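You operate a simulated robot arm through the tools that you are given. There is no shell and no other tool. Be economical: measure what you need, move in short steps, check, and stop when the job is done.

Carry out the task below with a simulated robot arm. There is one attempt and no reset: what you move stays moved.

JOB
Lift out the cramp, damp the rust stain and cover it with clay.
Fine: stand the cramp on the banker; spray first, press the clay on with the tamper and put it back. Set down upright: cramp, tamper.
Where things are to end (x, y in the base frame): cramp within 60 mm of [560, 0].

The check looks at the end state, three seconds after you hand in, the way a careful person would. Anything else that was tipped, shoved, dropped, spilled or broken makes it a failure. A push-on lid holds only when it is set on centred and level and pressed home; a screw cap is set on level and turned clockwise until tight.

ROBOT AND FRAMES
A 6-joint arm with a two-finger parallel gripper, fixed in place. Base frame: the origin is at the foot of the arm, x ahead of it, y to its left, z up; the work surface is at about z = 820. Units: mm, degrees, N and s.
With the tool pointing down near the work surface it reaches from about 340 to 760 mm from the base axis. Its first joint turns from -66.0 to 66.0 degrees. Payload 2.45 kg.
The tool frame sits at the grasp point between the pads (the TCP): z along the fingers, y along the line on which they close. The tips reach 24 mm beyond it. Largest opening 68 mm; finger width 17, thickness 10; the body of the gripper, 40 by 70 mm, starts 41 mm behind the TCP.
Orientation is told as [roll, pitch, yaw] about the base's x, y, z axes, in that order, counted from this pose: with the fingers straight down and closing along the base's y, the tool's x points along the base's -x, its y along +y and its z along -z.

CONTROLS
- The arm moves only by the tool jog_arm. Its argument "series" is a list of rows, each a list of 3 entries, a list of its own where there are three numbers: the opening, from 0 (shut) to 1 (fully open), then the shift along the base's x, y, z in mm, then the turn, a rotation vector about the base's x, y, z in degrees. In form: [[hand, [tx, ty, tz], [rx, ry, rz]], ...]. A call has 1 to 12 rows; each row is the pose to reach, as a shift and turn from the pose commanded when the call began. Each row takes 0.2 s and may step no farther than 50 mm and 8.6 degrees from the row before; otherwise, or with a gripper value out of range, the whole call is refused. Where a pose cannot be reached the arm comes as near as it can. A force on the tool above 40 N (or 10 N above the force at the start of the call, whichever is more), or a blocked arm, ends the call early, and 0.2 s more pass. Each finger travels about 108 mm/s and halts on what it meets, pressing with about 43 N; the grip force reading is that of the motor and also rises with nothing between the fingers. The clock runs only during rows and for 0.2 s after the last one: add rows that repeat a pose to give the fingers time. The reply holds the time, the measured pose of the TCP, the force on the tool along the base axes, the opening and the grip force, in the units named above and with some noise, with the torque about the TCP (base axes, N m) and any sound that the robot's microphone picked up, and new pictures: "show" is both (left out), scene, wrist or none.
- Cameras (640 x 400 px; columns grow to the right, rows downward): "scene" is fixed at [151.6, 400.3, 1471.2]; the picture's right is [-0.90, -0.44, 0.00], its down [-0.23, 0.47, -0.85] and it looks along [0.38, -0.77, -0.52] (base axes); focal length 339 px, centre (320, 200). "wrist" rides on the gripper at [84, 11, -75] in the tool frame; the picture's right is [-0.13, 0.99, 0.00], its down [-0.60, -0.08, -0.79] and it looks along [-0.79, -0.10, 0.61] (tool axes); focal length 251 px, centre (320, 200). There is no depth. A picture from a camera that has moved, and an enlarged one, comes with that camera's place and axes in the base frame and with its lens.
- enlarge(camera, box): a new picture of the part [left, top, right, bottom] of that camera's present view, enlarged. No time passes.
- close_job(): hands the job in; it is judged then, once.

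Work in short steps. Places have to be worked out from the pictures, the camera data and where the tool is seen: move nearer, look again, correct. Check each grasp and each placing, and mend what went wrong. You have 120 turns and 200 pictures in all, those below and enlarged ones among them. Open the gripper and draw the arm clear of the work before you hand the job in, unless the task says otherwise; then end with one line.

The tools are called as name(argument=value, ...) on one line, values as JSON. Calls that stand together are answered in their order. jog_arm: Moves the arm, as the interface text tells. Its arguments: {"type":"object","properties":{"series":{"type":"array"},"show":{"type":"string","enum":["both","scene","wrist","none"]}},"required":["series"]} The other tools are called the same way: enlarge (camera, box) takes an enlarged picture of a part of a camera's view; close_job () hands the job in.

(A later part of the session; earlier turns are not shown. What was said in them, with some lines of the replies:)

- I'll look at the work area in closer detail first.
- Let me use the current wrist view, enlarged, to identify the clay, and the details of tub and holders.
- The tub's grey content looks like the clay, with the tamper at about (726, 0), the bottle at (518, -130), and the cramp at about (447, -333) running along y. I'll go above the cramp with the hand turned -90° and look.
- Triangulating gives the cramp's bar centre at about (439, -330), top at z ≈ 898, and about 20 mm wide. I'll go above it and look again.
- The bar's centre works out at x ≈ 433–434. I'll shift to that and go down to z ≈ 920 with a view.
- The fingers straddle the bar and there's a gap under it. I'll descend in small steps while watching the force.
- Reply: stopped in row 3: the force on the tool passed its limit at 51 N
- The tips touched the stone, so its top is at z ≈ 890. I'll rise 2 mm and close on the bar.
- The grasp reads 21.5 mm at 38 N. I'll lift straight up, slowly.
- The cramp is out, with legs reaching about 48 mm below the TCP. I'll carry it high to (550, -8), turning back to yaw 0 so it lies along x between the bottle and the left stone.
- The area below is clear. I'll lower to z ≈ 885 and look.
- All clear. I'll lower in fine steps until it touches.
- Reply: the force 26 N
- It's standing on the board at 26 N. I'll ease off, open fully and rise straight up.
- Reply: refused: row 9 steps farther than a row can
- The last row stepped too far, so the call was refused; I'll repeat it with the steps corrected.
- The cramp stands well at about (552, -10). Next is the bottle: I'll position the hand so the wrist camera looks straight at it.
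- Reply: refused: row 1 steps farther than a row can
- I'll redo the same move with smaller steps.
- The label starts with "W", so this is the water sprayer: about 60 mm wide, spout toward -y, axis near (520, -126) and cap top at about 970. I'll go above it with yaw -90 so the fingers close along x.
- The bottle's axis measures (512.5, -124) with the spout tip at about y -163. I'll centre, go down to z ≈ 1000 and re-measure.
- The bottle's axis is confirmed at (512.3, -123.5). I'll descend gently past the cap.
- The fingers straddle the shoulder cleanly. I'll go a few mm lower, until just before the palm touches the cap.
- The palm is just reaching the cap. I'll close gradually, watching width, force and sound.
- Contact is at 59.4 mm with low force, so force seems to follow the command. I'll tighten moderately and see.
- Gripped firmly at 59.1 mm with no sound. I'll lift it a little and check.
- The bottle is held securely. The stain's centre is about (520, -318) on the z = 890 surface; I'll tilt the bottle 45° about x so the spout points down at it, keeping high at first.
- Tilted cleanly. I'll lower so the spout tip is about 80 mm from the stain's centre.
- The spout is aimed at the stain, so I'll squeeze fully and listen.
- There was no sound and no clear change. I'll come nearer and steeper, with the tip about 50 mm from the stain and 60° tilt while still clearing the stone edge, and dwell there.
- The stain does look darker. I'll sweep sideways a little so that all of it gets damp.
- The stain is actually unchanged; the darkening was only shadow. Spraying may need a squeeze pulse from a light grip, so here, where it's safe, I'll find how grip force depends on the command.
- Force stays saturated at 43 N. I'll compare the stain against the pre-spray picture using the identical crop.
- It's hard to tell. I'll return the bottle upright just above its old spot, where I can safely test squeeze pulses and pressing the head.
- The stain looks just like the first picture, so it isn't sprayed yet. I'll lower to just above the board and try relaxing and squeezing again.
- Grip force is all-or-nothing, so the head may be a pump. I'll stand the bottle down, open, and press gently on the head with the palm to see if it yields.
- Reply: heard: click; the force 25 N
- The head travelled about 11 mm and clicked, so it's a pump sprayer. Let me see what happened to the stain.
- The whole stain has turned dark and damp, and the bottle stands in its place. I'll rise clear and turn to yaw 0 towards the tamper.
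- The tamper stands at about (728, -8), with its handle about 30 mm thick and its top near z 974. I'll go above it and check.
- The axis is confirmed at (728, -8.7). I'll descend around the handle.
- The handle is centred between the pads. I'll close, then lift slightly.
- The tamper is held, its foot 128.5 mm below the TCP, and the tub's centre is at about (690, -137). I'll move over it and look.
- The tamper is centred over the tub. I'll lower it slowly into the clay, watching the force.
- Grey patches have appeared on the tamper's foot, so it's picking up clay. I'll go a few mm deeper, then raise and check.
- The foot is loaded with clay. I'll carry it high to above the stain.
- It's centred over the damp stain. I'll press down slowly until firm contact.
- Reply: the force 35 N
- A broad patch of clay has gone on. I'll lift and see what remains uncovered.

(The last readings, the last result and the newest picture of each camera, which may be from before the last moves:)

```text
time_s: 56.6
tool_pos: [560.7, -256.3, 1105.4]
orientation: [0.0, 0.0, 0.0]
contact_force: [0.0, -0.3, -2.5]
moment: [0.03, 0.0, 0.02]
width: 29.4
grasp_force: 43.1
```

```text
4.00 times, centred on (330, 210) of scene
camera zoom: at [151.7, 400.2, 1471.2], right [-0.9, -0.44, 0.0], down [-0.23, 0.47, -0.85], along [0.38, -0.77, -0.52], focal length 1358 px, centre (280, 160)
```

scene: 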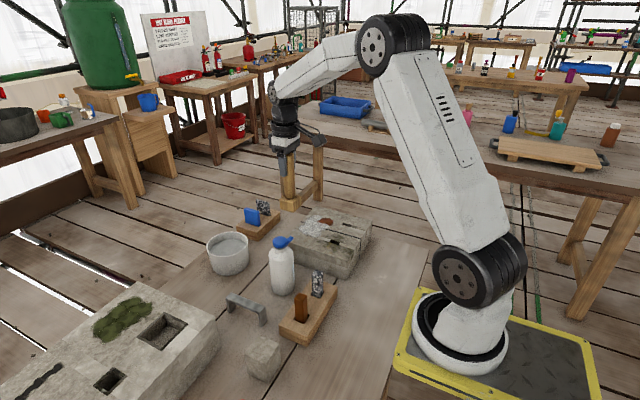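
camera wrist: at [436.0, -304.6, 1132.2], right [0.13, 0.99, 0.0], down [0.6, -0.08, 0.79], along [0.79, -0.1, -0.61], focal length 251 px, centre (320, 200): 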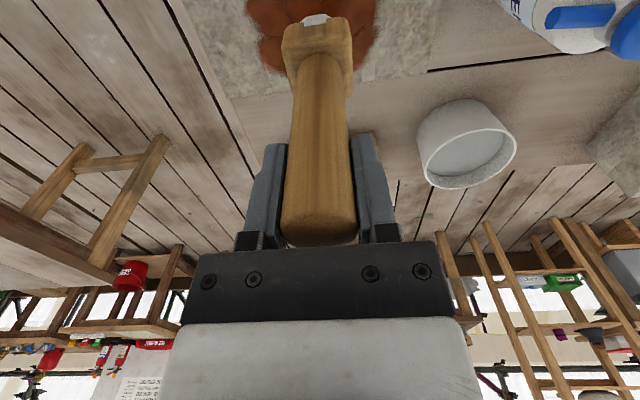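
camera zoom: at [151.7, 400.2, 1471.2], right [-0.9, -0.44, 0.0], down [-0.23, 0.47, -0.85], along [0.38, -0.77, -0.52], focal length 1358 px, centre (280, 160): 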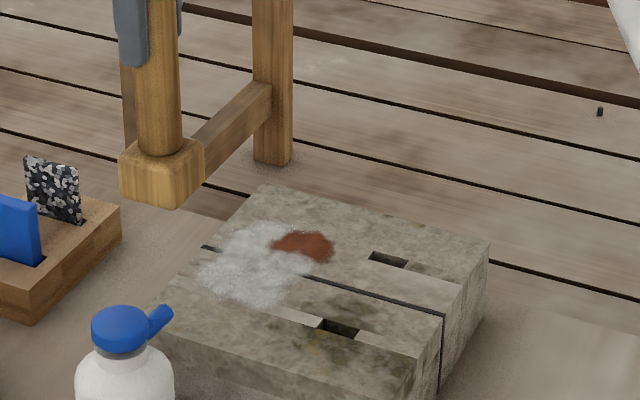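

One blob remains uncovered at about (501, -350), and the foot is clean. I'll go back for more clay.

jog_arm(series=[[0, [32, 30, 0], [0, 0, 0]], [0, [64, 60, 0], [0, 0, 0]], [0, [96, 90, 0], [0, 0, 0]], [0, [128, 118, 0], [0, 0, 0]], [0, [128, 118, -40], [0, 0, 0]], [0, [128, 118, -80], [0, 0, 0]], [0, [128, 118, -100], [0, 0, 0]], [0, [128, 118, -110], [0, 0, 0]], [0, [128, 118, -115], [0, 0, 0]], [0, [128, 118, -115], [0, 0, 0]], [0, [128, 118, -90], [0, 0, 0]], [0, [128, 118, -45], [0, 0, 0]]], show="none")

jog_arm(series=[[0, [0, 0, 40], [0, 0, 0]], [0, [-28, -30, 45], [0, 0, 0]], [0, [-57, -64, 45], [0, 0, 0]], [0, [-85, -97, 45], [0, 0, 0]], [0, [-113, -130, 45], [0, 0, 0]], [0, [-142, -163, 45], [0, 0, 0]], [0, [-170, -195, 45], [0, 0, 0]], [0, [-189, -211, 20], [0, 0, 0]], [0, [-189, -211, -5], [0, 0, 0]]])

enlarge(camera="wrist", box=[180, 0, 460, 140])

enlarge(camera="scene", box=[270, 140, 390, 260])

```text
time_s: 59.2
tool_pos: [688.3, -139.2, 1059.7]
orientation: [0.0, 0.0, 0.0]
contact_force: [0.1, 0.3, -2.6]
moment: [0.01, -0.03, 0.02]
width: 28.9
grasp_force: 43.3
```

```text
time_s: 61.2
tool_pos: [499.5, -350.0, 1053.9]
orientation: [0.0, -0.1, 0.0]
contact_force: [-0.7, 0.0, -3.4]
moment: [-0.02, 0.02, 0.02]
width: 29.2
grasp_force: 43.0
camera wrist: at [414.7, -338.5, 1130.2], right [0.13, 0.99, 0.0], down [0.6, -0.08, 0.79], along [0.79, -0.1, -0.61], focal length 251 px, centre (320, 200)
```

scene: 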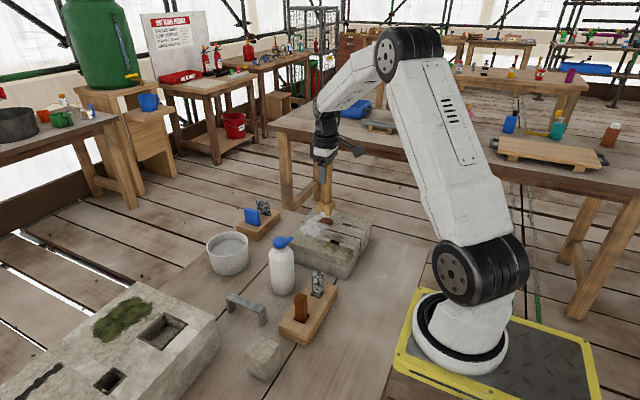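
wrist: 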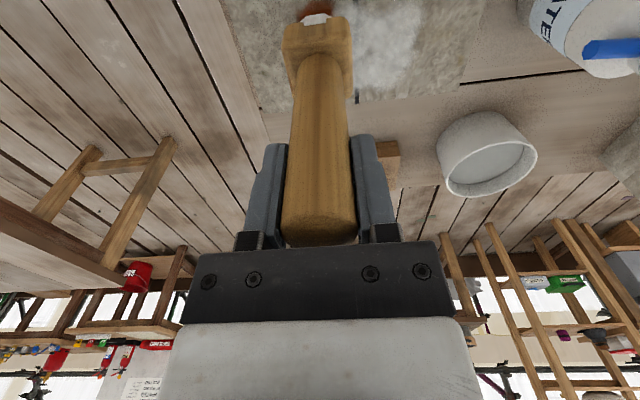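

```text
2.29 times, centred on (320, 70) of wrist
camera zoom: at [414.7, -338.5, 1130.2], right [0.13, 0.99, 0.0], down [0.6, -0.08, 0.79], along [0.79, -0.1, -0.61], focal length 575 px, centre (320, 497)
```

zoom: 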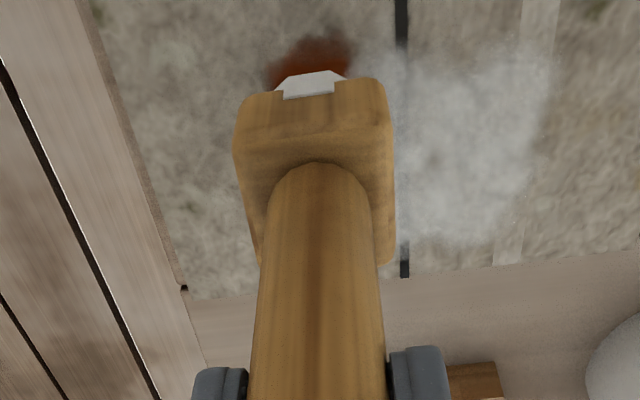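

```text
3.33 times, centred on (330, 200) of scene
camera zoom: at [151.6, 400.2, 1471.2], right [-0.9, -0.44, 0.0], down [-0.23, 0.47, -0.85], along [0.38, -0.77, -0.52], focal length 1131 px, centre (287, 200)
```

zoom: 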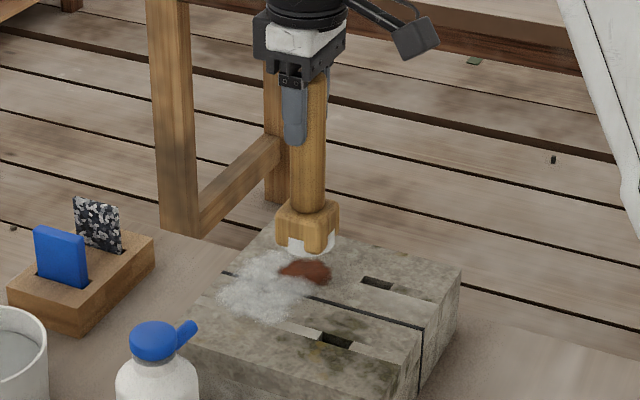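

The loaded foot is over the blob, whose near edge is at x ≈ 475. I'll shift 5 mm toward -x and press.

jog_arm(series=[[0, [-5, 1, -10], [0, 0, 0]], [0, [-5, 1, -20], [0, 0, 0]], [0, [-5, 1, -28], [0, 0, 0]], [0, [-5, 1, -32], [0, 0, 0]], [0, [-5, 1, -35], [0, 0, 0]], [0, [-5, 1, -37], [0, 0, 0]], [0, [-5, 1, -39], [0, 0, 0]], [0, [-5, 1, -40.5], [0, 0, 0]]], show="none")

jog_arm(series=[[0, [0, 0, 5], [0, 0, 0]], [0, [0, 0, 20], [0, 0, 0]], [0, [0, 0, 50], [0, 0, 0]], [0, [10, 30, 80], [0, 0, 0]], [0, [40, 60, 90], [0, 0, 0]], [0, [65, 92, 90], [0, 0, 0]]], show="scene")

enlarge(camera="scene", box=[290, 190, 370, 260])

```text
time_s: 63.0
tool_pos: [493.7, -348.6, 1018.0]
orientation: [-0.2, -0.3, 0.0]
contact_force: [-9.0, 9.9, 35.1]
moment: [0.91, 0.39, 0.03]
width: 29.6
grasp_force: 43.1
```

```text
time_s: 64.5
tool_pos: [560.0, -257.8, 1103.3]
orientation: [0.1, 0.1, -0.1]
contact_force: [-0.4, -0.8, -1.1]
moment: [0.01, 0.0, 0.01]
width: 29.2
grasp_force: 43.4
```

scene: 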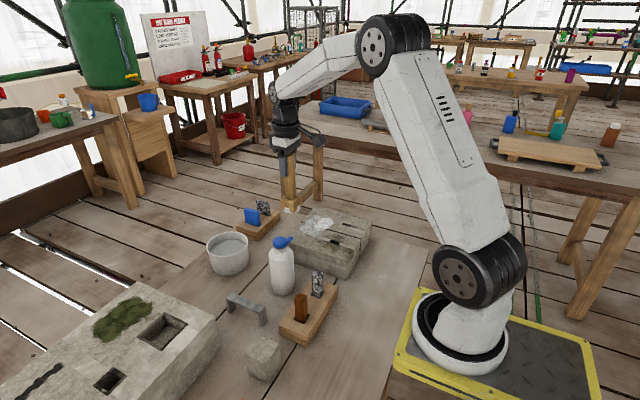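

```text
5.71 times, centred on (330, 225) of scene
camera zoom: at [151.7, 400.2, 1471.2], right [-0.9, -0.44, 0.0], down [-0.23, 0.47, -0.85], along [0.38, -0.77, -0.52], focal length 1939 px, centre (263, 57)
```

zoom: 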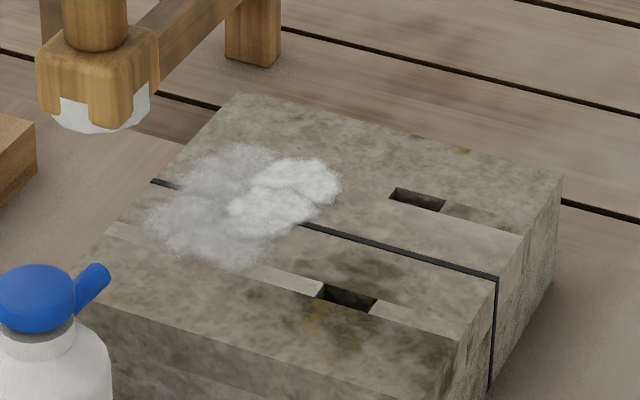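

All of it is covered now, but thinner on the first part, and the foot still holds clay. I'll press again at (515, -297) to thicken that part.

jog_arm(series=[[0, [-23, -20, 0], [0, 0, 0]], [0, [-45, -39, -10], [0, 0, 0]], [0, [-45, -39, -45], [0, 0, 0]], [0, [-45, -39, -68], [0, 0, 0]], [0, [-45, -39, -76], [0, 0, 0]], [0, [-45, -39, -81], [0, 0, 0]], [0, [-45, -39, -84], [0, 0, 0]], [0, [-45, -39, -86], [0, 0, 0]], [0, [-45, -39, -88], [0, 0, 0]], [0, [-45, -39, -89.5], [0, 0, 0]]], show="none")

jog_arm(series=[[0, [0, 0, 5], [0, 0, 0]], [0, [0, 0, 20], [0, 0, 0]], [0, [0, 0, 50], [0, 0, 0]], [0, [20, 20, 80], [0, 0, 0]], [0, [45, 39, 90], [0, 0, 0]]], show="scene")

enlarge(camera="scene", box=[290, 190, 370, 260])

```text
time_s: 66.7
tool_pos: [513.4, -296.7, 1018.1]
orientation: [-0.1, -0.2, 0.1]
contact_force: [-8.4, 5.5, 27.3]
moment: [0.93, 0.57, 0.12]
width: 29.3
grasp_force: 42.9
```

```text
time_s: 67.8
tool_pos: [559.5, -256.7, 1105.1]
orientation: [0.0, 0.1, -0.1]
contact_force: [-0.5, -0.8, -2.8]
moment: [0.01, 0.0, -0.03]
width: 29.1
grasp_force: 43.0
```

scene: 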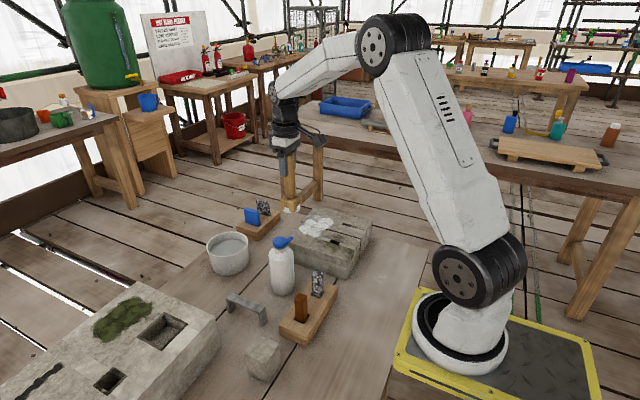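

```text
5.71 times, centred on (330, 225) of scene
camera zoom: at [151.6, 400.2, 1471.2], right [-0.9, -0.44, 0.0], down [-0.23, 0.47, -0.85], along [0.38, -0.77, -0.52], focal length 1939 px, centre (263, 57)
```

zoom: 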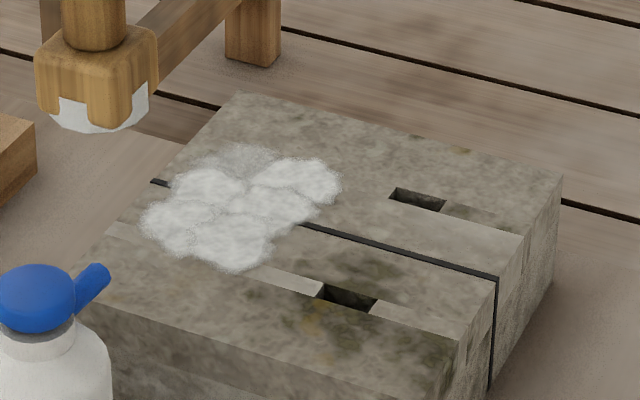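

Now only the blob at about (536, -350) is thin, so I'll press there too.

jog_arm(series=[[0, [-10, -40, 0], [0, 0, 0]], [0, [-25, -80, 0], [0, 0, 0]], [0, [-25, -92, -25], [0, 0, 0]], [0, [-25, -92, -55], [0, 0, 0]], [0, [-25, -92, -72], [0, 0, 0]], [0, [-25, -92, -79], [0, 0, 0]], [0, [-25, -92, -83], [0, 0, 0]], [0, [-25, -92, -86], [0, 0, 0]], [0, [-25, -92, -88], [0, 0, 0]], [0, [-25, -92, -90], [0, 0, 0]]], show="none")

jog_arm(series=[[0, [0, 0, 5], [0, 0, 0]], [0, [0, 0, 20], [0, 0, 0]], [0, [0, 0, 50], [0, 0, 0]], [0, [10, 20, 80], [0, 0, 0]], [0, [20, 60, 90], [0, 0, 0]], [0, [30, 92, 90], [0, 0, 0]]], show="scene")

enlarge(camera="scene", box=[290, 190, 370, 260])

```text
time_s: 70.0
tool_pos: [534.4, -351.5, 1016.8]
orientation: [-0.1, -0.1, 0.0]
contact_force: [-8.8, 6.7, 22.8]
moment: [0.64, 0.59, 0.04]
width: 29.2
grasp_force: 42.5
```

```text
time_s: 71.5
tool_pos: [564.7, -256.8, 1105.0]
orientation: [0.0, 0.0, 0.0]
contact_force: [0.3, 0.3, -2.0]
moment: [-0.03, 0.0, 0.01]
width: 29.4
grasp_force: 43.2
```

scene: 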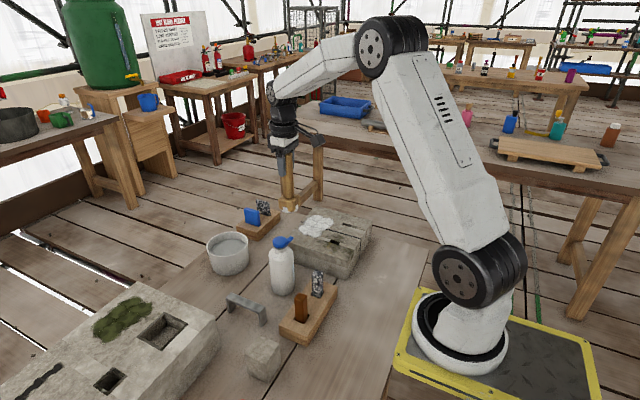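

```text
5.71 times, centred on (330, 225) of scene
camera zoom: at [151.7, 400.2, 1471.2], right [-0.9, -0.44, 0.0], down [-0.23, 0.47, -0.85], along [0.38, -0.77, -0.52], focal length 1939 px, centre (263, 57)
```

zoom: 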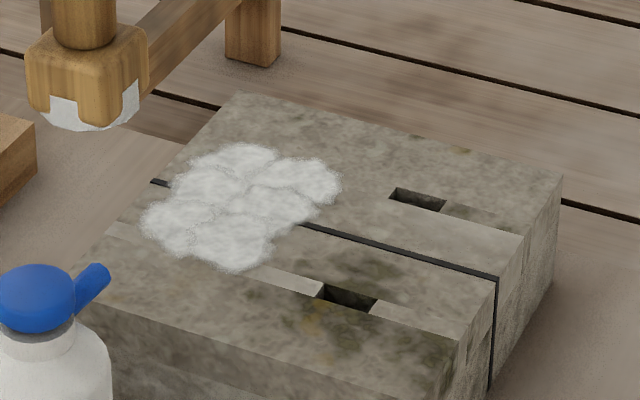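

The stain is fully and evenly covered. I'll carry the tamper back to its place at (728, -9).

jog_arm(series=[[0, [28, 41, 0], [0, 0, 0]], [0, [56, 82, 0], [0, 0, 0]], [0, [84, 123, 0], [0, 0, 0]], [0, [112, 164, 0], [0, 0, 0]], [0, [138, 206, 0], [0, 0, 0]], [0, [163, 248, 0], [0, 0, 0]], [0, [163, 248, -40], [0, 0, 0]], [0, [163, 248, -80], [0, 0, 0]], [0, [163, 248, -120], [0, 0, 0]], [0, [163, 248, -142], [0, 0, 0]]])

enlarge(camera="scene", box=[130, 200, 250, 310])

```text
time_s: 73.7
tool_pos: [727.7, -8.9, 962.3]
orientation: [0.0, 0.1, 0.1]
contact_force: [0.4, 0.0, -2.4]
moment: [0.0, -0.02, 0.03]
width: 29.2
grasp_force: 42.8
camera wrist: at [643.3, 3.0, 1038.1], right [0.13, 0.99, 0.0], down [0.6, -0.08, 0.79], along [0.79, -0.1, -0.61], focal length 251 px, centre (320, 200)
```

scene: 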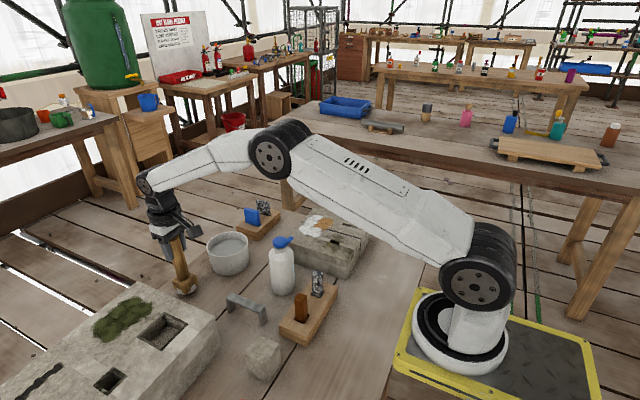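
wrist: 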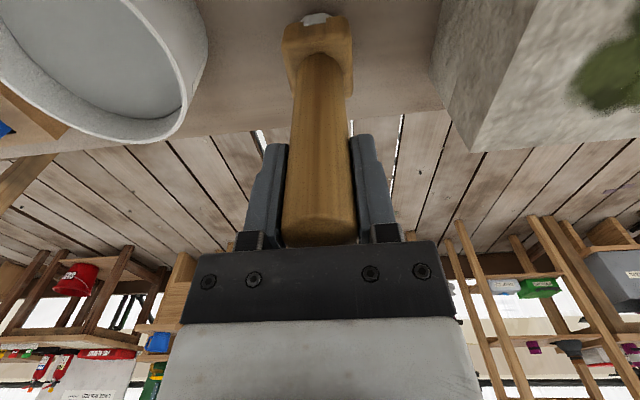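

```text
3.64 times, centred on (190, 255) of scene
camera zoom: at [151.7, 400.3, 1471.2], right [-0.9, -0.44, 0.0], down [-0.23, 0.47, -0.85], along [0.38, -0.77, -0.52], focal length 1234 px, centre (793, 0)
```

zoom: 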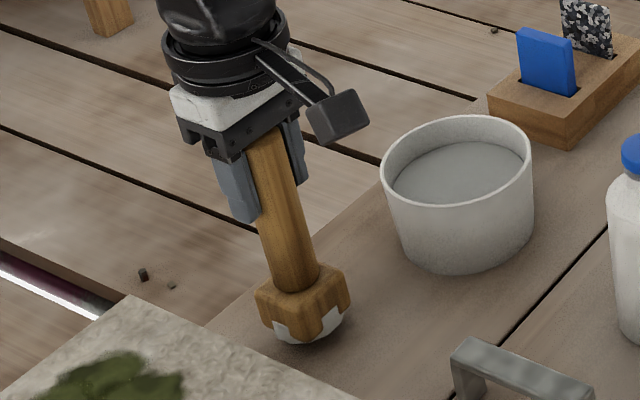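

The scene view shows something orange within the clay; let me check it before setting down.

enlarge(camera="scene", box=[290, 190, 370, 260])

```text
5.71 times, centred on (330, 225) of scene
camera zoom: at [151.7, 400.3, 1471.2], right [-0.9, -0.44, 0.0], down [-0.23, 0.47, -0.85], along [0.38, -0.77, -0.52], focal length 1939 px, centre (263, 57)
```

zoom: 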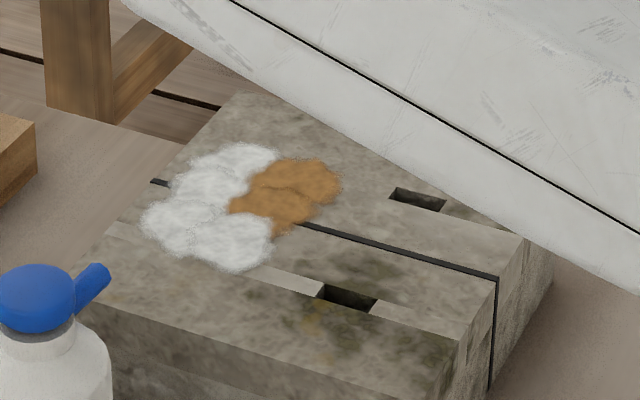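

The two blobs clayed earliest have turned rusty brown, which looks like the poultice drawing out the rust. I'll set the tamper down now and watch the rest.

jog_arm(series=[[0, [0, 0, -6], [0, 0, 0]], [0, [0, 0, -10], [0, 0, 0]], [0, [0, 0, -12], [0, 0, 0]], [0, [0, 0, -14], [0, 0, 0]], [0, [0, 0, -16], [0, 0, 0]], [0, [0, 0, -18], [0, 0, 0]]], show="scene")

enlarge(camera="scene", box=[290, 190, 370, 260])

enlarge(camera="scene", box=[130, 200, 250, 310])

```text
time_s: 75.0
tool_pos: [727.7, -8.2, 946.6]
orientation: [0.0, -0.2, 0.0]
contact_force: [-8.4, -0.3, 18.2]
moment: [-0.02, 0.67, 0.0]
width: 29.4
grasp_force: 42.4
```

scene: 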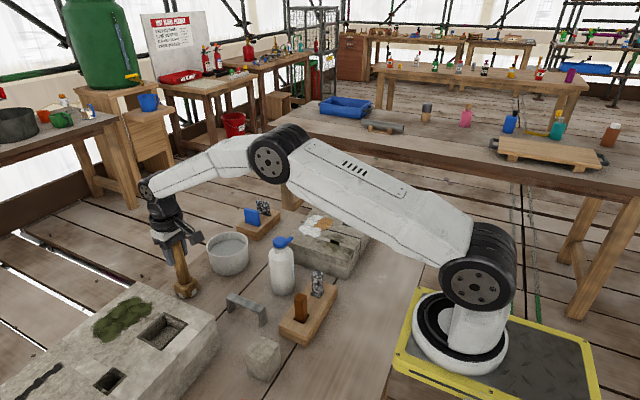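

```text
5.71 times, centred on (330, 225) of scene
camera zoom: at [150.9, 400.3, 1471.2], right [-0.9, -0.44, 0.0], down [-0.23, 0.47, -0.85], along [0.38, -0.77, -0.52], focal length 1939 px, centre (263, 57)
```

zoom: 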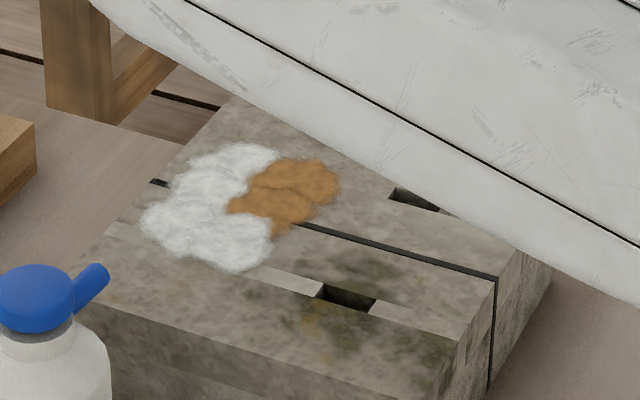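

```text
3.64 times, centred on (190, 255) of scene
camera zoom: at [150.9, 400.3, 1471.2], right [-0.9, -0.44, 0.0], down [-0.23, 0.47, -0.85], along [0.38, -0.77, -0.52], focal length 1234 px, centre (793, 0)
```

zoom: 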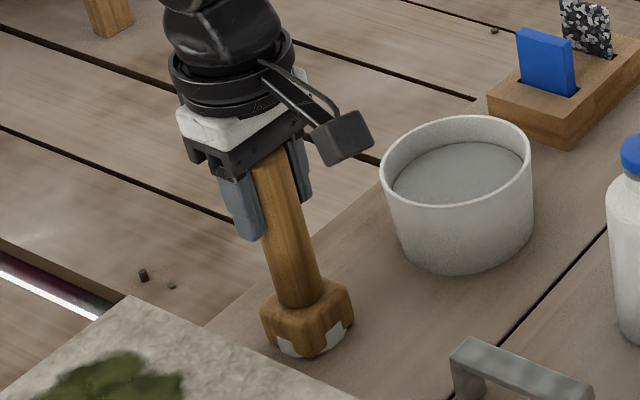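

It's on the board at 18 N. I'll ease off 1.5 mm and release gently, then rise.

jog_arm(series=[[0, [0, 0, 1], [0, 0, 0]], [0, [0, 0, 1.5], [0, 0, 0]], [0.55, [0, 0, 1.5], [0, 0, 0]], [0.8, [0, 0, 1.5], [0, 0, 0]], [1, [0, 0, 1.5], [0, 0, 0]], [1, [0, 0, 1.5], [0, 0, 0]], [1, [0, 0, 15], [0, 0, 0]], [1, [0, 0, 50], [0, 0, 0]], [1, [0, 0, 95], [0, 0, 0]], [1, [-20, 0, 135], [0, 0, 0]], [1, [-60, 0, 160], [0, 0, 0]], [1, [-100, 0, 180], [0, 0, 0]]])

enlarge(camera="scene", box=[290, 190, 370, 260])

enlarge(camera="scene", box=[130, 200, 310, 350])

```text
time_s: 77.7
tool_pos: [627.2, -9.3, 1124.0]
orientation: [0.0, 0.0, 0.0]
contact_force: [-0.5, 0.5, 0.6]
moment: [-0.02, 0.0, -0.01]
width: 68.1
grasp_force: 0.0
camera wrist: at [542.5, 3.6, 1199.7], right [0.13, 0.99, 0.0], down [0.6, -0.08, 0.79], along [0.79, -0.1, -0.61], focal length 251 px, centre (320, 200)
```

scene: 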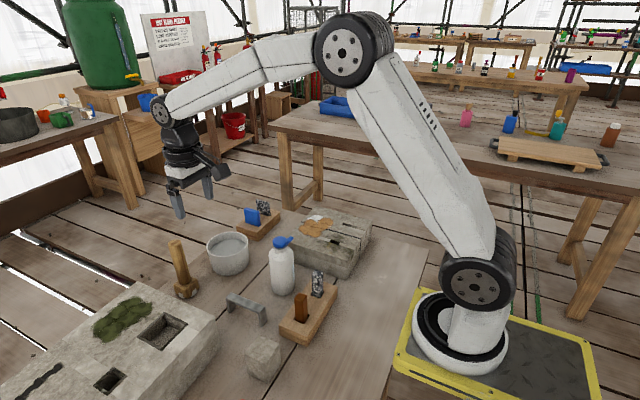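
wrist: 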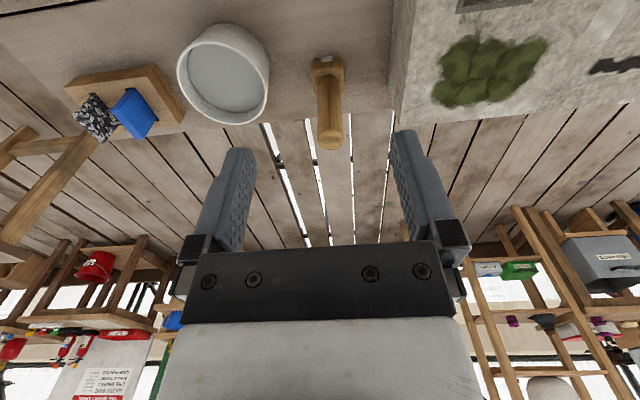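

```text
5.71 times, centred on (330, 225) of scene
camera zoom: at [151.6, 400.3, 1471.2], right [-0.9, -0.44, 0.0], down [-0.23, 0.47, -0.85], along [0.38, -0.77, -0.52], focal length 1939 px, centre (263, 57)
```

zoom: 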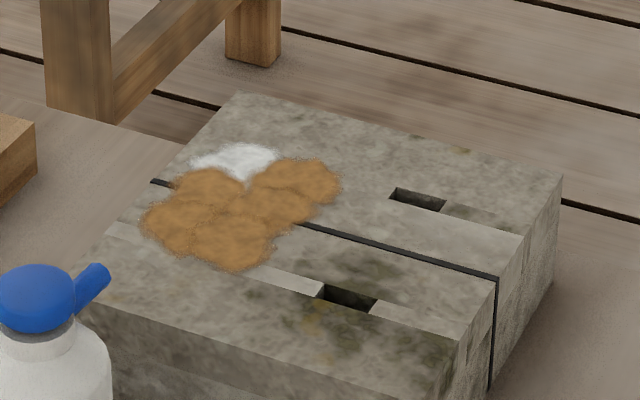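

```text
2.67 times, centred on (220, 275) of scene
camera zoom: at [151.6, 400.3, 1471.2], right [-0.9, -0.44, 0.0], down [-0.23, 0.47, -0.85], along [0.38, -0.77, -0.52], focal length 905 px, centre (587, 0)
```

zoom: 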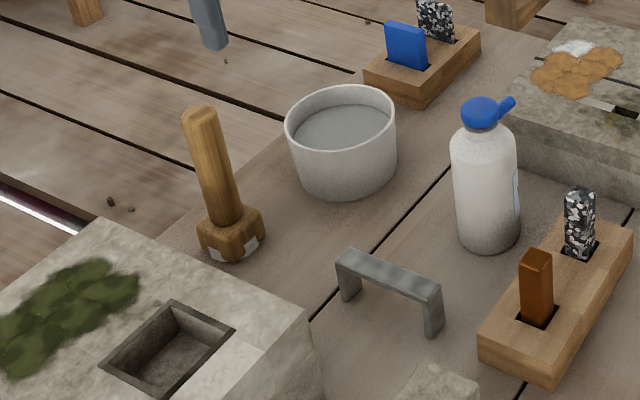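

The rust is drawing into the clay blob by blob, and the tamper and cramp stand upright. I'll back the arm clear and wait for the last blob.

jog_arm(series=[[1, [-30, -10, 30], [0, 0, 0]], [1, [-60, -20, 60], [0, 0, 0]], [1, [-90, -30, 90], [0, 0, 0]], [1, [-120, -40, 120], [0, 0, 0]], [1, [-127, -50, 140], [0, 0, 0]], [1, [-127, -50, 140], [0, 0, 0]], [1, [-127, -50, 140], [0, 0, 0]], [1, [-127, -50, 140], [0, 0, 0]], [1, [-127, -50, 140], [0, 0, 0]], [1, [-127, -50, 140], [0, 0, 0]], [1, [-127, -50, 140], [0, 0, 0]], [1, [-127, -50, 140], [0, 0, 0]]], show="none")

jog_arm(series=[[1, [0, 0, 0], [0, 0, 0]], [1, [0, 0, 0], [0, 0, 0]], [1, [0, 0, 0], [0, 0, 0]], [1, [0, 0, 0], [0, 0, 0]], [1, [0, 0, 0], [0, 0, 0]]], show="scene")

enlarge(camera="scene", box=[200, 180, 380, 330])

```text
time_s: 80.2
tool_pos: [500.5, -60.4, 1264.8]
orientation: [0.0, 0.0, 0.0]
contact_force: [-0.4, 0.1, 0.2]
moment: [0.0, -0.03, -0.01]
width: 67.7
grasp_force: 0.0
```

```text
time_s: 81.5
tool_pos: [500.0, -59.0, 1264.4]
orientation: [0.0, 0.0, 0.0]
contact_force: [0.2, 1.0, 0.3]
moment: [-0.03, -0.03, 0.01]
width: 68.0
grasp_force: 0.1
```

scene: 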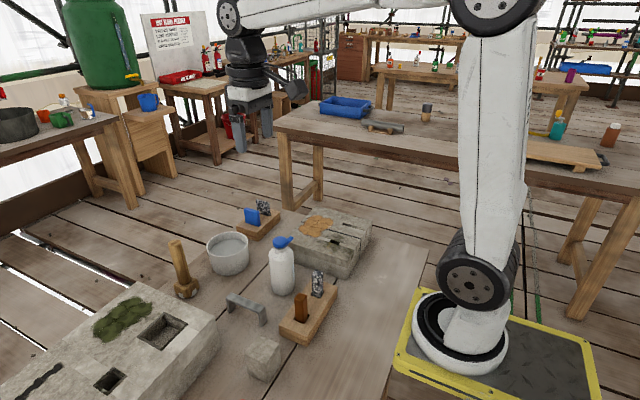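

```text
2.67 times, centred on (290, 255) of scene
camera zoom: at [151.6, 400.3, 1471.2], right [-0.9, -0.44, 0.0], down [-0.23, 0.47, -0.85], along [0.38, -0.77, -0.52], focal length 905 px, centre (400, 53)
```

zoom: 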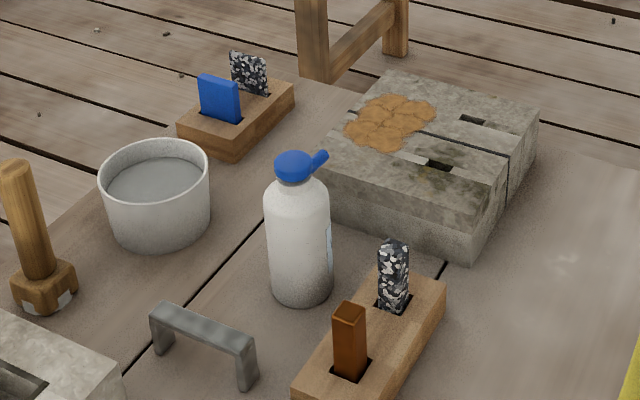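

The whole stain is clayed and drawing rust, the cramp, tamper and bottle stand upright in place, and the arm is clear with the gripper open. I'm handing in.

close_job()

```text
The job is handed in.
```

The job is done and handed in: the cramp stands upright at about (552, -10), the rust stain was damped before being fully covered with pressed-on clay, and the tamper is back upright in its place.
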